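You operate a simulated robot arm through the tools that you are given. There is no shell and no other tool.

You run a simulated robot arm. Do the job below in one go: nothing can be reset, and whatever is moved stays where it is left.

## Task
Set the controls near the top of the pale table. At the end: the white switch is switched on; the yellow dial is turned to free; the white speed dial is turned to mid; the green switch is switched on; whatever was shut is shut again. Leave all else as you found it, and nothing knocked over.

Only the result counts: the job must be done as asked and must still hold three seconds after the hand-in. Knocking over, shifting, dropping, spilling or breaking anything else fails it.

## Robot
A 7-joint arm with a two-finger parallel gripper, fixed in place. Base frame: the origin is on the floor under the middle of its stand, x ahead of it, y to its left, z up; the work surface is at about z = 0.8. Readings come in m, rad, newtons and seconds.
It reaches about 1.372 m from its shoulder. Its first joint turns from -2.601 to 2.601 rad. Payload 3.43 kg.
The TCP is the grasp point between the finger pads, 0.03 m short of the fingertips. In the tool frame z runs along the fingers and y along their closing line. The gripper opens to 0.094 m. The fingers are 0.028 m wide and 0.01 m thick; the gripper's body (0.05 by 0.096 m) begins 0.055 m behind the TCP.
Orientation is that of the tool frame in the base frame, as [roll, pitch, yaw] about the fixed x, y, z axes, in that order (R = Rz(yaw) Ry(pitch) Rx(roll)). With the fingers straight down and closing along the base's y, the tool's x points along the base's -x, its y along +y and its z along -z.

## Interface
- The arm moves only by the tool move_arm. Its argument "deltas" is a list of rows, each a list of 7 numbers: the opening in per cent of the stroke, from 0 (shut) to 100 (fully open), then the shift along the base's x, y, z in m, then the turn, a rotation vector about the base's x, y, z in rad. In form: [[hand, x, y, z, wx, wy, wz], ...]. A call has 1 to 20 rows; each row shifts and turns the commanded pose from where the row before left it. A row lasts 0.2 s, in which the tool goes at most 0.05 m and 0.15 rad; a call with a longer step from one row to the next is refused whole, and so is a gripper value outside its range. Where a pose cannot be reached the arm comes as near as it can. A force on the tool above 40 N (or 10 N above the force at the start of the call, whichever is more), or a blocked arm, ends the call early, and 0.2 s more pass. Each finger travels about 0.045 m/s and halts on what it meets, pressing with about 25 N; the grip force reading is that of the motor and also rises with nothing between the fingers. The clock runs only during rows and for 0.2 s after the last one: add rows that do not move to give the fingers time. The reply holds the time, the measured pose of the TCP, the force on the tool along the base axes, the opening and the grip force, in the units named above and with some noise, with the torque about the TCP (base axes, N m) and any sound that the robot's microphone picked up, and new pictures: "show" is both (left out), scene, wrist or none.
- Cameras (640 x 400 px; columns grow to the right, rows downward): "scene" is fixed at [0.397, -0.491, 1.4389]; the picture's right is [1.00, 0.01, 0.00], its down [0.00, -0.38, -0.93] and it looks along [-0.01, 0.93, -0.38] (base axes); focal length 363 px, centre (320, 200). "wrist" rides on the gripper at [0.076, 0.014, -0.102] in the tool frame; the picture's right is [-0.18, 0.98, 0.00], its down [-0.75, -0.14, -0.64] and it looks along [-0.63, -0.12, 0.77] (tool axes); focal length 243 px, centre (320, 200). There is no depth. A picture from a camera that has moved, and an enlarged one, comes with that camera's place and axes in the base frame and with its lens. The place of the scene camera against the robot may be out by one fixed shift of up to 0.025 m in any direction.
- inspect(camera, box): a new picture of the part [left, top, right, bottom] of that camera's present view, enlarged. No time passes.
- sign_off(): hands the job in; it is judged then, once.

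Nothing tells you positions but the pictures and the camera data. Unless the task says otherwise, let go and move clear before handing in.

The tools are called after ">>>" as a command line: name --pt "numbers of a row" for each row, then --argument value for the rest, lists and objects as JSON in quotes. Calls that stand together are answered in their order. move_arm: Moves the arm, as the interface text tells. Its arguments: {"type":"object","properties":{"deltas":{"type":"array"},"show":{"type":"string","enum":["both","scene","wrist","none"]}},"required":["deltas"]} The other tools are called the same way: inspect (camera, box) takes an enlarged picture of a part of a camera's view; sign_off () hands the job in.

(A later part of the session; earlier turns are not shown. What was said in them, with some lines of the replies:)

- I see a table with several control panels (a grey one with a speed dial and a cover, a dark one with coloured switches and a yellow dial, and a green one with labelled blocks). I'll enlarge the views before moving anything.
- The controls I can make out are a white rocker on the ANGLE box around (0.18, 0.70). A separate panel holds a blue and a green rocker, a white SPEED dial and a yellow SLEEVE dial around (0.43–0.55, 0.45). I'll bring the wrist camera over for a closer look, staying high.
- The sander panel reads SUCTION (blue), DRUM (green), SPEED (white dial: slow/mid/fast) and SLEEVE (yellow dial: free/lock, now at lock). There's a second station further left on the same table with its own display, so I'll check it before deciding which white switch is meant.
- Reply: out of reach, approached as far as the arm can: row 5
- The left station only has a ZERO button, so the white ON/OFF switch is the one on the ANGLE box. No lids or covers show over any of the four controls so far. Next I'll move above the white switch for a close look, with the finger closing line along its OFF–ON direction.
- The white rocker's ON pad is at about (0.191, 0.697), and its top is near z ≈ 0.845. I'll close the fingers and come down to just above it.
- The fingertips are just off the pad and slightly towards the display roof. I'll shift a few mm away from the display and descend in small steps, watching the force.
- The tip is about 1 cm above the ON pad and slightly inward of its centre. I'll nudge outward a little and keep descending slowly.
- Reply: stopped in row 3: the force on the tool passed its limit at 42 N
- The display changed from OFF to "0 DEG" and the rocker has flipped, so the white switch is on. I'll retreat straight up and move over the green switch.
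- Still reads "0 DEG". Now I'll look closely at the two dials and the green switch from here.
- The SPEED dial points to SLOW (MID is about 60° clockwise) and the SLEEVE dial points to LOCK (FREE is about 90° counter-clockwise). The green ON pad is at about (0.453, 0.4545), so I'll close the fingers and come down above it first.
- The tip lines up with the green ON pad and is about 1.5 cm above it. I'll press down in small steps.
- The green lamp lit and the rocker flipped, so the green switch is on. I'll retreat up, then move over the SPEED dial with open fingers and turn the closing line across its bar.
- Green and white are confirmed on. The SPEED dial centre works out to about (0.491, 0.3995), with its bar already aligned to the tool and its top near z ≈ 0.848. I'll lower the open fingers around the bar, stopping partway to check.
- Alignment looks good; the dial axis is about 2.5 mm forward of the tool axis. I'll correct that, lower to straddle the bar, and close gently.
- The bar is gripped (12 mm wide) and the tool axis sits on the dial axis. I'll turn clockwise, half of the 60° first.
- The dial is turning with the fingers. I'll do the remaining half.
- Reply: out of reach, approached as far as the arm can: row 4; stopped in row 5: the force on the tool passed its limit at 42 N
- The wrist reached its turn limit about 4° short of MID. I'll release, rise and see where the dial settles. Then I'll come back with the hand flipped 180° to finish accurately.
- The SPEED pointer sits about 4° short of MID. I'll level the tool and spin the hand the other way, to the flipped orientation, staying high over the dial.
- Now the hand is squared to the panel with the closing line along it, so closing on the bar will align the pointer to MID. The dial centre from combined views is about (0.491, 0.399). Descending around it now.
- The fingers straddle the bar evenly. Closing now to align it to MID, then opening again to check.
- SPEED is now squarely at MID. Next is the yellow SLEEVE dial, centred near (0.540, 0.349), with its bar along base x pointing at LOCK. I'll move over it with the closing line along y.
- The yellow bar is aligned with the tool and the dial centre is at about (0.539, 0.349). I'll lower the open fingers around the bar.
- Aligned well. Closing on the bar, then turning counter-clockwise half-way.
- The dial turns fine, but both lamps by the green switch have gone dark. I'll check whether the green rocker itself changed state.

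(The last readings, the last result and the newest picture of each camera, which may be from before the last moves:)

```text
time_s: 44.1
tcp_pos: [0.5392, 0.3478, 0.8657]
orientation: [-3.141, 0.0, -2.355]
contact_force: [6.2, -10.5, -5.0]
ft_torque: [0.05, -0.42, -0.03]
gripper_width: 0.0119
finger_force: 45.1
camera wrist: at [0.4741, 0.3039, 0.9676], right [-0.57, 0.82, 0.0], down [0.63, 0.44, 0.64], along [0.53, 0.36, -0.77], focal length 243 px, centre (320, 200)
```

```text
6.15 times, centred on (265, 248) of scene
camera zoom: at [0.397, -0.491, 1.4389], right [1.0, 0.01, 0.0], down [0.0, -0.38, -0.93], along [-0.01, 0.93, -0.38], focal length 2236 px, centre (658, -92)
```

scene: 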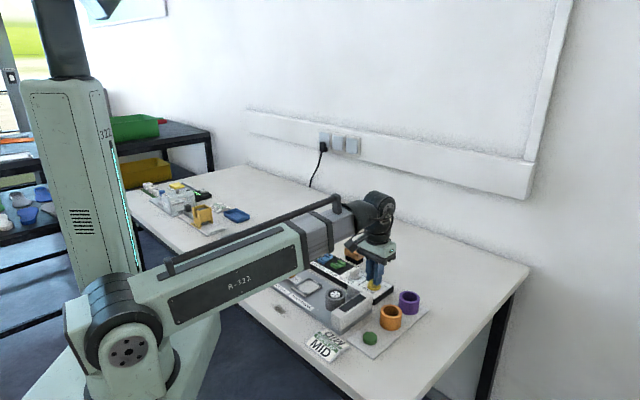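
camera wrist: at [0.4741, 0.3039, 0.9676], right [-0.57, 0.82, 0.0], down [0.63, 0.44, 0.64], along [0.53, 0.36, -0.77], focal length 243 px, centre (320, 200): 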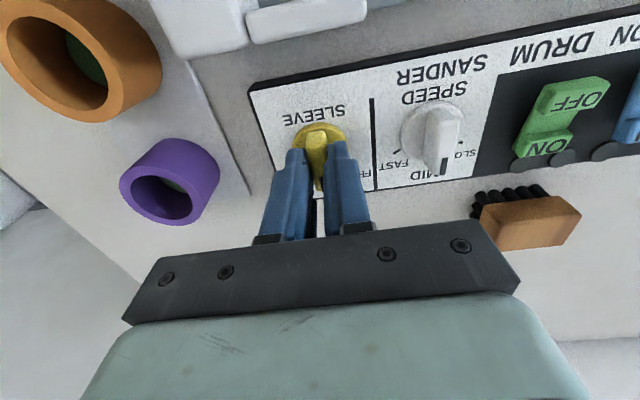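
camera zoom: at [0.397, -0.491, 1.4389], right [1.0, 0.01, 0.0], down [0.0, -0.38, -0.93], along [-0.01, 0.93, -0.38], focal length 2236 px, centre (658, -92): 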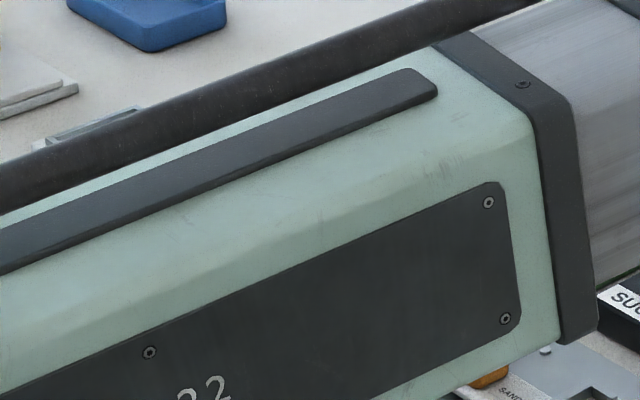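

The green rocker is still physically on, with OFF up and ON down. The amber lamp evidently shows "sleeve locked" and the green one "drum running", so they go out when the sleeve is unlocked. I'll continue turning to FREE.

>>> move_arm --pt "5 0.0004 -0.0008 0 0 0 0.1309" --pt "5 0 0 0 0 0 0.1309" --pt "5 0 0 0 0 0 0.1309" --pt "5 0 0 0 0 0 0.1309" --pt "5 0 0 0 0 0 0.1309" --pt "5 0 0 0 0 0 0.1309" --pt "5 0 0 0 0 0 0"

>>> inspect --camera "wrist" --box '[240, 80, 400, 200]'

>>> inspect --camera "scene" --box '[300, 230, 400, 310]'

```text
time_s: 45.7
tcp_pos: [0.5413, 0.3472, 0.8654]
orientation: [-3.141, 0.0, -1.57]
contact_force: [13.2, -10.7, -3.5]
ft_torque: [0.18, -0.24, -0.24]
gripper_width: 0.0118
finger_force: 44.8
camera wrist: at [0.5245, 0.2712, 0.9676], right [-0.98, 0.18, 0.0], down [0.14, 0.75, 0.64], along [0.12, 0.63, -0.77], focal length 243 px, centre (320, 200)
```

scene: 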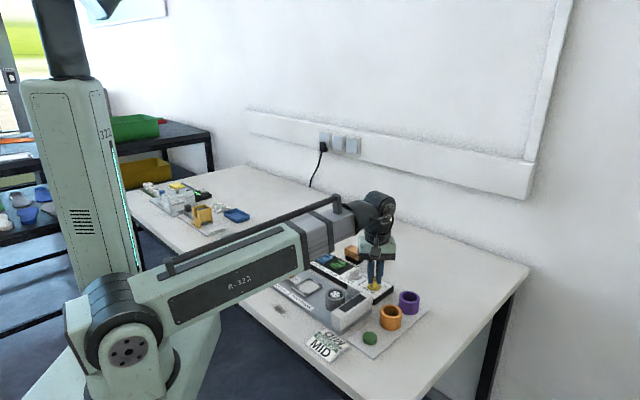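
wrist: 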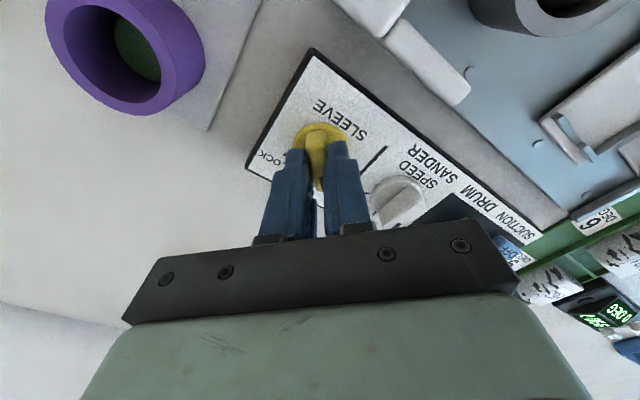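

```text
3.33 times, centred on (320, 140) of wrist
camera zoom: at [0.5245, 0.2712, 0.9676], right [-0.98, 0.18, 0.0], down [0.14, 0.75, 0.64], along [0.12, 0.63, -0.77], focal length 809 px, centre (320, 400)
```

zoom: 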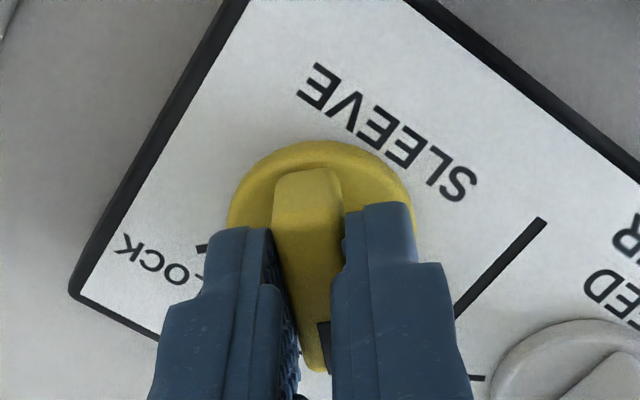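

```text
5.00 times, centred on (350, 270) of scene
camera zoom: at [0.397, -0.491, 1.4389], right [1.0, 0.01, 0.0], down [0.0, -0.38, -0.93], along [-0.01, 0.93, -0.38], focal length 1817 px, centre (170, -150)
```

zoom: 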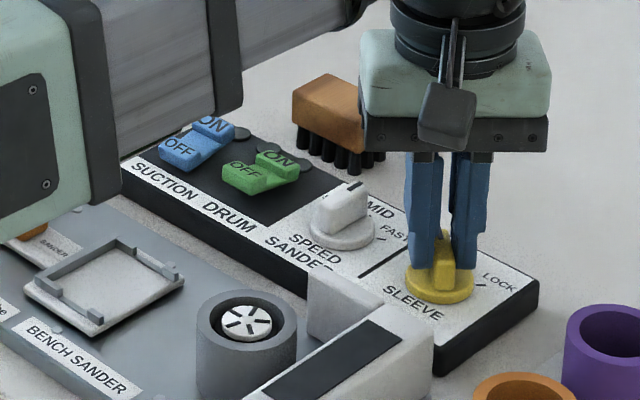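

The yellow bar now points to FREE. I'll release, rise, and check.

>>> move_arm --pt "15 0 0 0 0 0 0" --pt "30 0 0 0 0 0 0" --pt "40 0 0 0 0 0 0" --pt "40 0 0 0 0 0 0" --pt "40 0 0 0.01 0 0 0" --pt "40 0 0 0.03 0 0 0" --pt "40 0 0 0.04 0 0 0" --pt "40 0 0 0 0 0 0"

>>> inspect --camera "wrist" --box '[250, 60, 390, 165]'

>>> inspect --camera "scene" --box '[320, 240, 410, 305]'

```text
time_s: 47.5
tcp_pos: [0.5403, 0.3485, 0.9458]
orientation: [3.141, -0.001, -1.571]
contact_force: [-0.3, 0.4, 0.2]
ft_torque: [0.01, 0.01, -0.04]
gripper_width: 0.0376
finger_force: 0.1
camera wrist: at [0.5245, 0.2718, 1.0473], right [-0.98, 0.18, 0.0], down [0.14, 0.75, 0.64], along [0.12, 0.63, -0.77], focal length 243 px, centre (320, 200)
```

scene: 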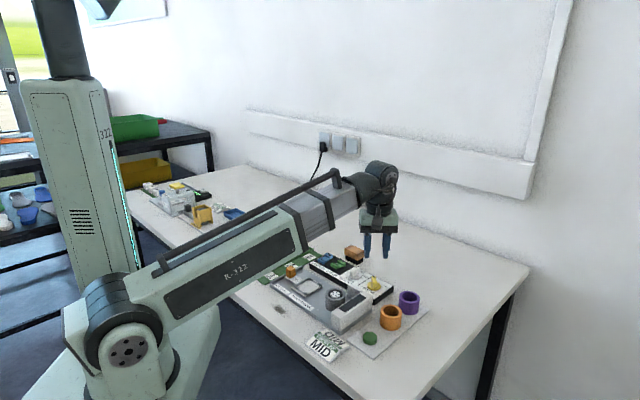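
wrist: 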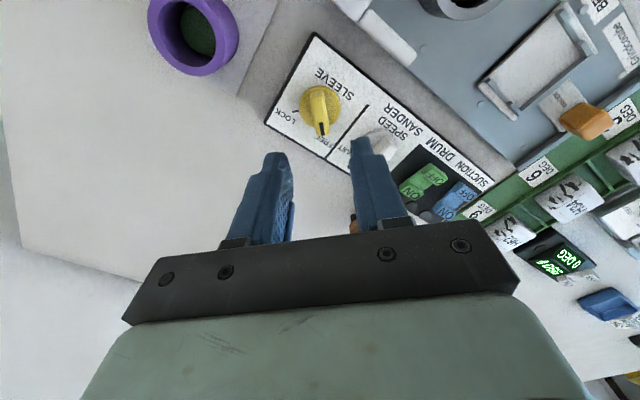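

```text
3.81 times, centred on (320, 112) of wrist
camera zoom: at [0.5245, 0.2718, 1.0473], right [-0.98, 0.18, 0.0], down [0.14, 0.75, 0.64], along [0.12, 0.63, -0.77], focal length 924 px, centre (320, 533)
```

zoom: 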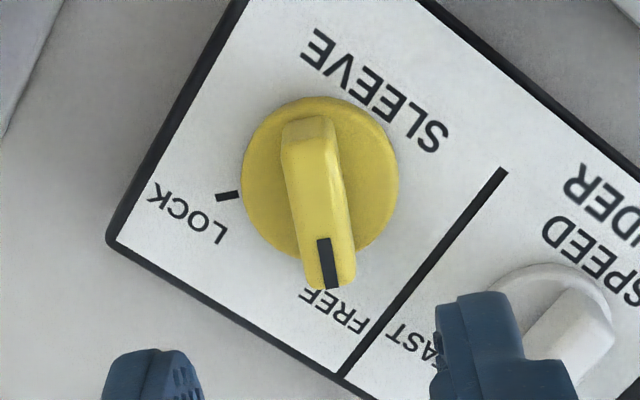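

```text
6.15 times, centred on (365, 272) of scene
camera zoom: at [0.397, -0.491, 1.4389], right [1.0, 0.01, 0.0], down [0.0, -0.38, -0.93], along [-0.01, 0.93, -0.38], focal length 2236 px, centre (43, -246)
```

zoom: 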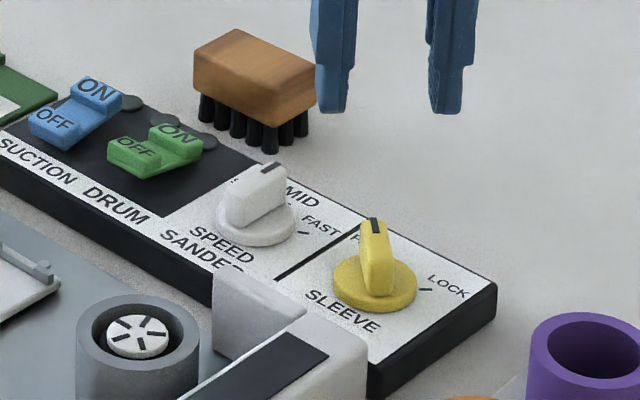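

SLEEVE is now at FREE and everything else looks undisturbed. I'll raise the arm well clear and do a final check of all four controls.

>>> move_arm --pt "40 0 0 0.04 0 0 0" --pt "40 0 0 0.04 0 0 0" --pt "40 0 0 0.04 0 0 0" --pt "60 -0.02 0.03 0.02 0 0 -0.14" --pt "60 -0.02 0.03 0.01 0 0 -0.14" --pt "80 -0.02 0.03 0.01 0 0 -0.14" --pt "100 -0.02 0.03 0.01 0 0 -0.14" --pt "100 -0.02 0.03 0 0 0 -0.14" --pt "100 -0.02 0.03 0 0 0 -0.14" --pt "100 -0.02 0.03 0 0 0 -0.14" --pt "100 -0.02 0.03 0 0 0 -0.14" --pt "100 -0.02 0.03 0 0 0 -0.14" --pt "100 -0.02 0.03 0 0 0 -0.14" --pt "100 -0.02 0.03 0 0 0 -0.14"

>>> inspect --camera "scene" --box '[205, 215, 315, 285]'

>>> inspect --camera "scene" --box '[270, 235, 430, 365]'

>>> inspect --camera "scene" --box '[310, 245, 400, 300]'

>>> inspect --camera "wrist" --box '[60, 0, 400, 220]'

```text
time_s: 48.7
tcp_pos: [0.5045, 0.4067, 1.0926]
orientation: [-3.131, 0.019, -1.817]
contact_force: [0.1, 0.5, -1.1]
ft_torque: [0.0, 0.03, 0.02]
gripper_width: 0.0746
finger_force: 0.2
out of reach, approached as far as the arm can: row 5, 6
stopped in row 6: the force on the tool passed its limit at 72 N (the readings are from after the stop); the commanded pose is now the measured one
camera wrist: at [0.4695, 0.3345, 1.1918], right [-0.91, 0.42, -0.01], down [0.31, 0.69, 0.66], along [0.28, 0.59, -0.75], focal length 243 px, centre (320, 200)
```

scene: 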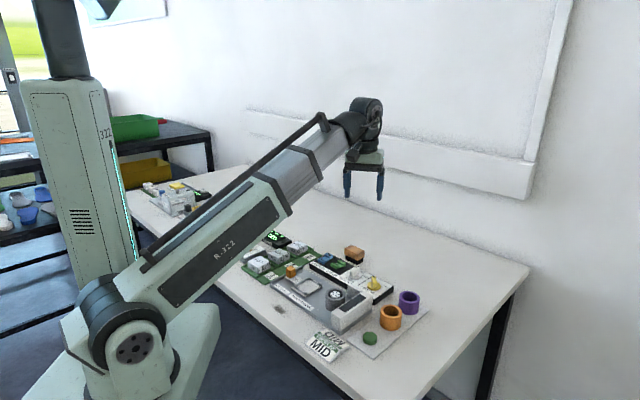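
wrist: 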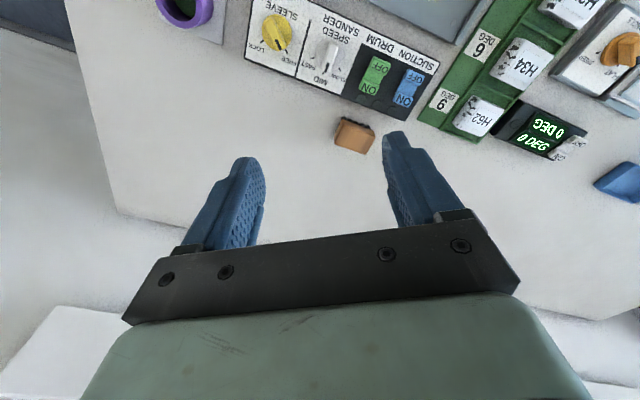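

```text
5.71 times, centred on (260, 250) of scene
camera zoom: at [0.397, -0.491, 1.4389], right [1.0, 0.01, 0.0], down [0.0, -0.38, -0.93], along [-0.01, 0.93, -0.38], focal length 2076 px, centre (663, -86)
```

zoom: 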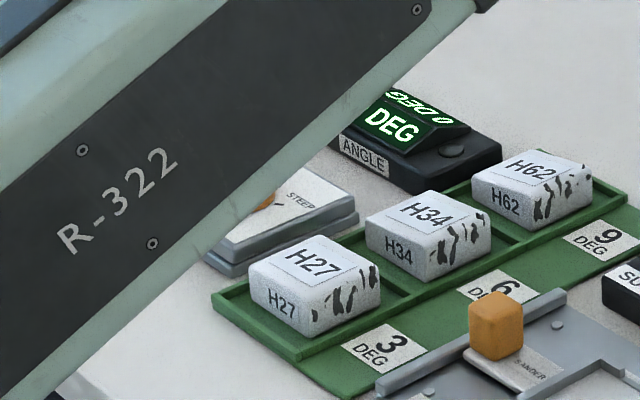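

```text
3.08 times, centred on (350, 300) of scene
camera zoom: at [0.397, -0.491, 1.4389], right [1.0, 0.01, 0.0], down [0.0, -0.38, -0.93], along [-0.01, 0.93, -0.38], focal length 1118 px, centre (228, -108)
```

zoom: 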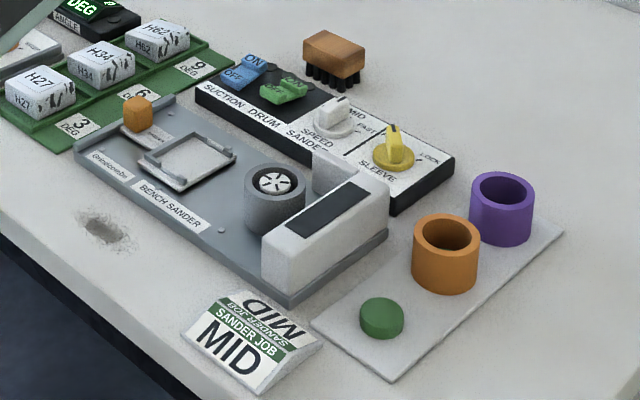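

```text
7.11 times, centred on (355, 272) of scene
camera zoom: at [0.397, -0.491, 1.4389], right [1.0, 0.01, 0.0], down [0.0, -0.38, -0.93], along [-0.01, 0.93, -0.38], focal length 2584 px, centre (71, -316)
```

zoom: 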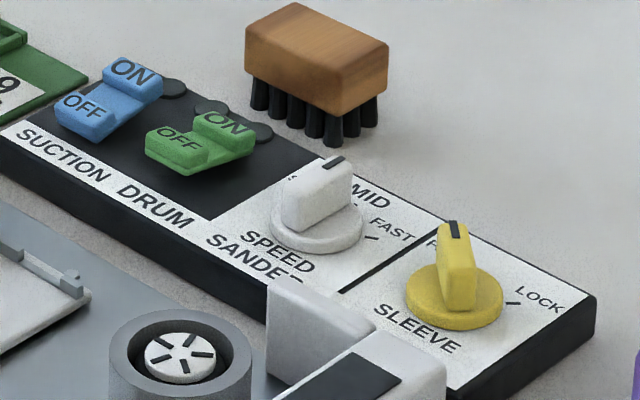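

```text
1.82 times, centred on (230, 110) of wrist
camera zoom: at [0.4695, 0.3345, 1.1918], right [-0.91, 0.42, -0.01], down [0.31, 0.69, 0.66], along [0.28, 0.59, -0.75], focal length 441 px, centre (484, 364)
```

zoom: 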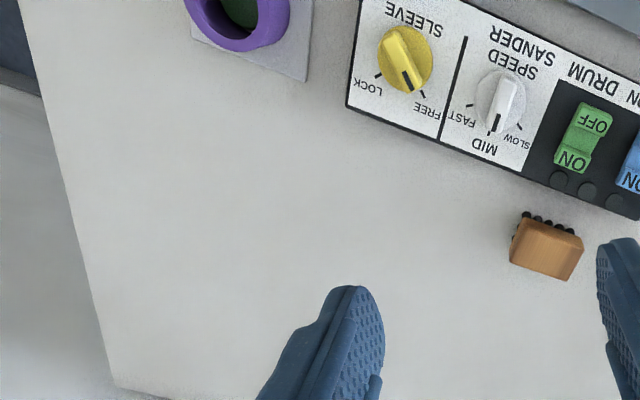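

The force stop happened in free air (a joint-limit jerk high above the table), and all objects look unmoved. I'll ease the arm away gently to get a clear view of the ANGLE box and left-hand items for the final check.

>>> move_arm --pt "80 0 0 0 0 0 0" --pt "80 -0.01 0.015 0.005 0 0 0" --pt "80 -0.015 0.015 0.005 0 0 0" --pt "80 -0.015 0.015 0.005 0 0 0" --pt "80 -0.015 0.015 0.005 0 0 0" --pt "80 -0.015 0.015 0.005 0 0 0" --pt "80 -0.015 0.015 0.005 0 0 0" --pt "80 0 0 0 0 0 0"

>>> inspect --camera "wrist" --box '[330, 0, 640, 210]'

```text
time_s: 49.4
tcp_pos: [0.4947, 0.4248, 1.0963]
orientation: [-3.126, 0.023, -1.814]
contact_force: [0.2, 4.7, -7.0]
ft_torque: [-0.17, -0.3, -0.19]
gripper_width: 0.0754
finger_force: 0.1
stopped in row 3: the force on the tool passed its limit at 48 N (the readings are from after the stop); the commanded pose is now the measured one
camera wrist: at [0.4588, 0.3516, 1.1968], right [-0.91, 0.41, -0.01], down [0.3, 0.69, 0.66], along [0.28, 0.6, -0.75], focal length 243 px, centre (320, 200)
```

scene: 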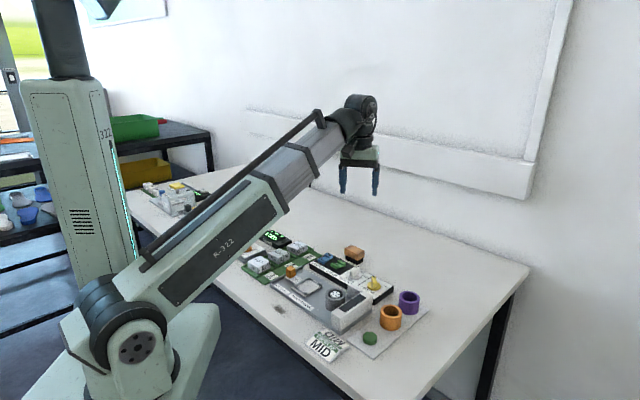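
wrist: 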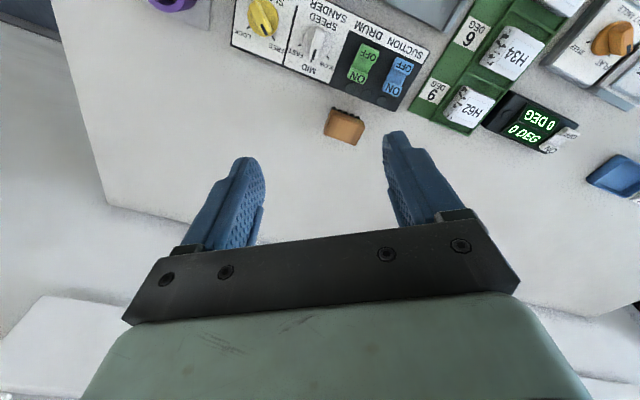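

```text
1.90 times, centred on (485, 105) of wrist
camera zoom: at [0.4588, 0.3516, 1.1968], right [-0.91, 0.41, -0.01], down [0.3, 0.69, 0.66], along [0.28, 0.6, -0.75], focal length 462 px, centre (6, 381)
```

zoom: 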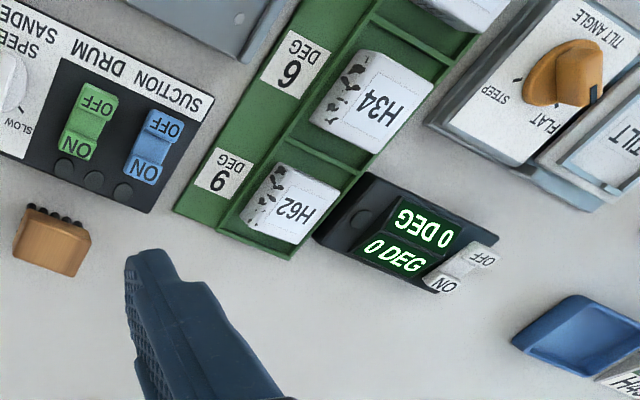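

All four controls are as wanted: the white ON pad is down with "0 DEG" shown, green ON is down, speed is at MID and sleeve at FREE. The force stop comes from the hand's camera mount brushing the arm's own forearm in this folded pose. I'll back off downward and outward to a relaxed, clear pose.

>>> move_arm --pt "80 0.005 0.004 -0.01 0 0 0" --pt "80 0.008 0.006 -0.01 0 0 0" --pt "80 0.008 0.006 -0.01 0 0 0" --pt "80 0.008 0.006 -0.01 0 0 0" --pt "80 0 0 0 0 0 0"

```text
time_s: 50.6
tcp_pos: [0.5235, 0.4456, 1.057]
orientation: [-3.127, 0.021, -1.811]
contact_force: [-0.4, -0.9, 0.8]
ft_torque: [0.02, -0.01, -0.02]
gripper_width: 0.0751
finger_force: 0.0
camera wrist: at [0.4878, 0.3733, 1.157], right [-0.91, 0.41, -0.01], down [0.3, 0.69, 0.66], along [0.28, 0.6, -0.75], focal length 243 px, centre (320, 200)
```

scene: 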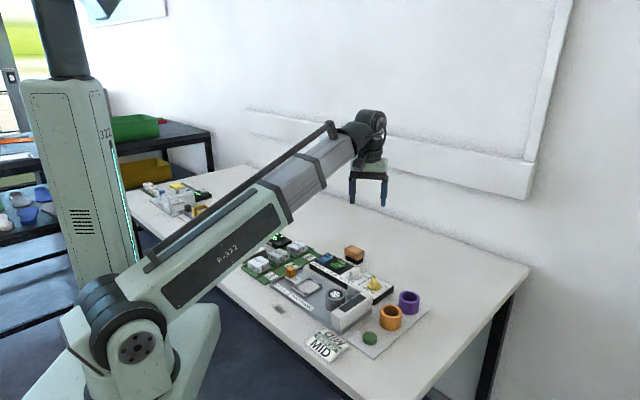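
wrist: 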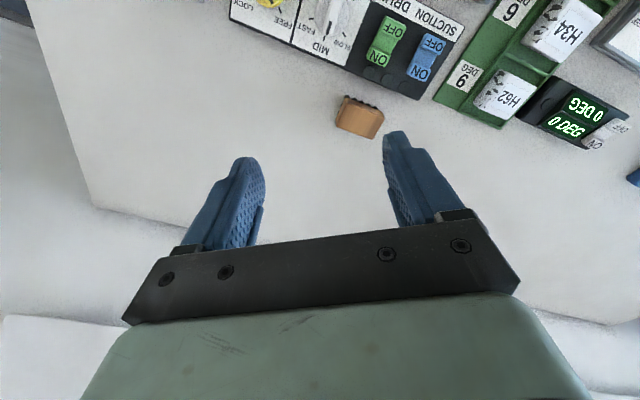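

The arm is free of contact and clear of everything. The white switch is on ("0 DEG"), green is on, speed is at MID and sleeve at FREE. Nothing was opened or moved, so I'm handing in.

>>> sign_off

```text
The job is handed in.
```

I set all four controls as asked and handed the job in; the hand-in gave no verdict.

- **White switch:** on. The ANGLE display changed from "OFF" to "0 DEG" and still read that at the end.
- **Yellow SLEEVE dial:** turned from LOCK to FREE.
- **White SPEED dial:** turned from SLOW to MID. The wrist reached its turn limit about 4° short, so I regripped it from the other side and lined it up.
- **Green DRUM switch:** on. Its lamp lit when I pressed it, then went dark when I turned the sleeve off LOCK, as did the amber lamp beside it. The rocker itself stayed in the on position, so I took the dark lamps to mean the drum doesn't run while the sleeve is unlocked.

I saw no lid or cover on any of these controls, so I opened nothing and there was nothing to shut again. Everything else on the sander side looked unmoved in the last pictures. The far-left station was only partly in view, but I didn't touch it.

While I was moving clear, the arm stopped twice on high force. It was well above the table, most likely the hand's camera mount touching the arm's own forearm. I backed it off to a contact-free pose before handing in.
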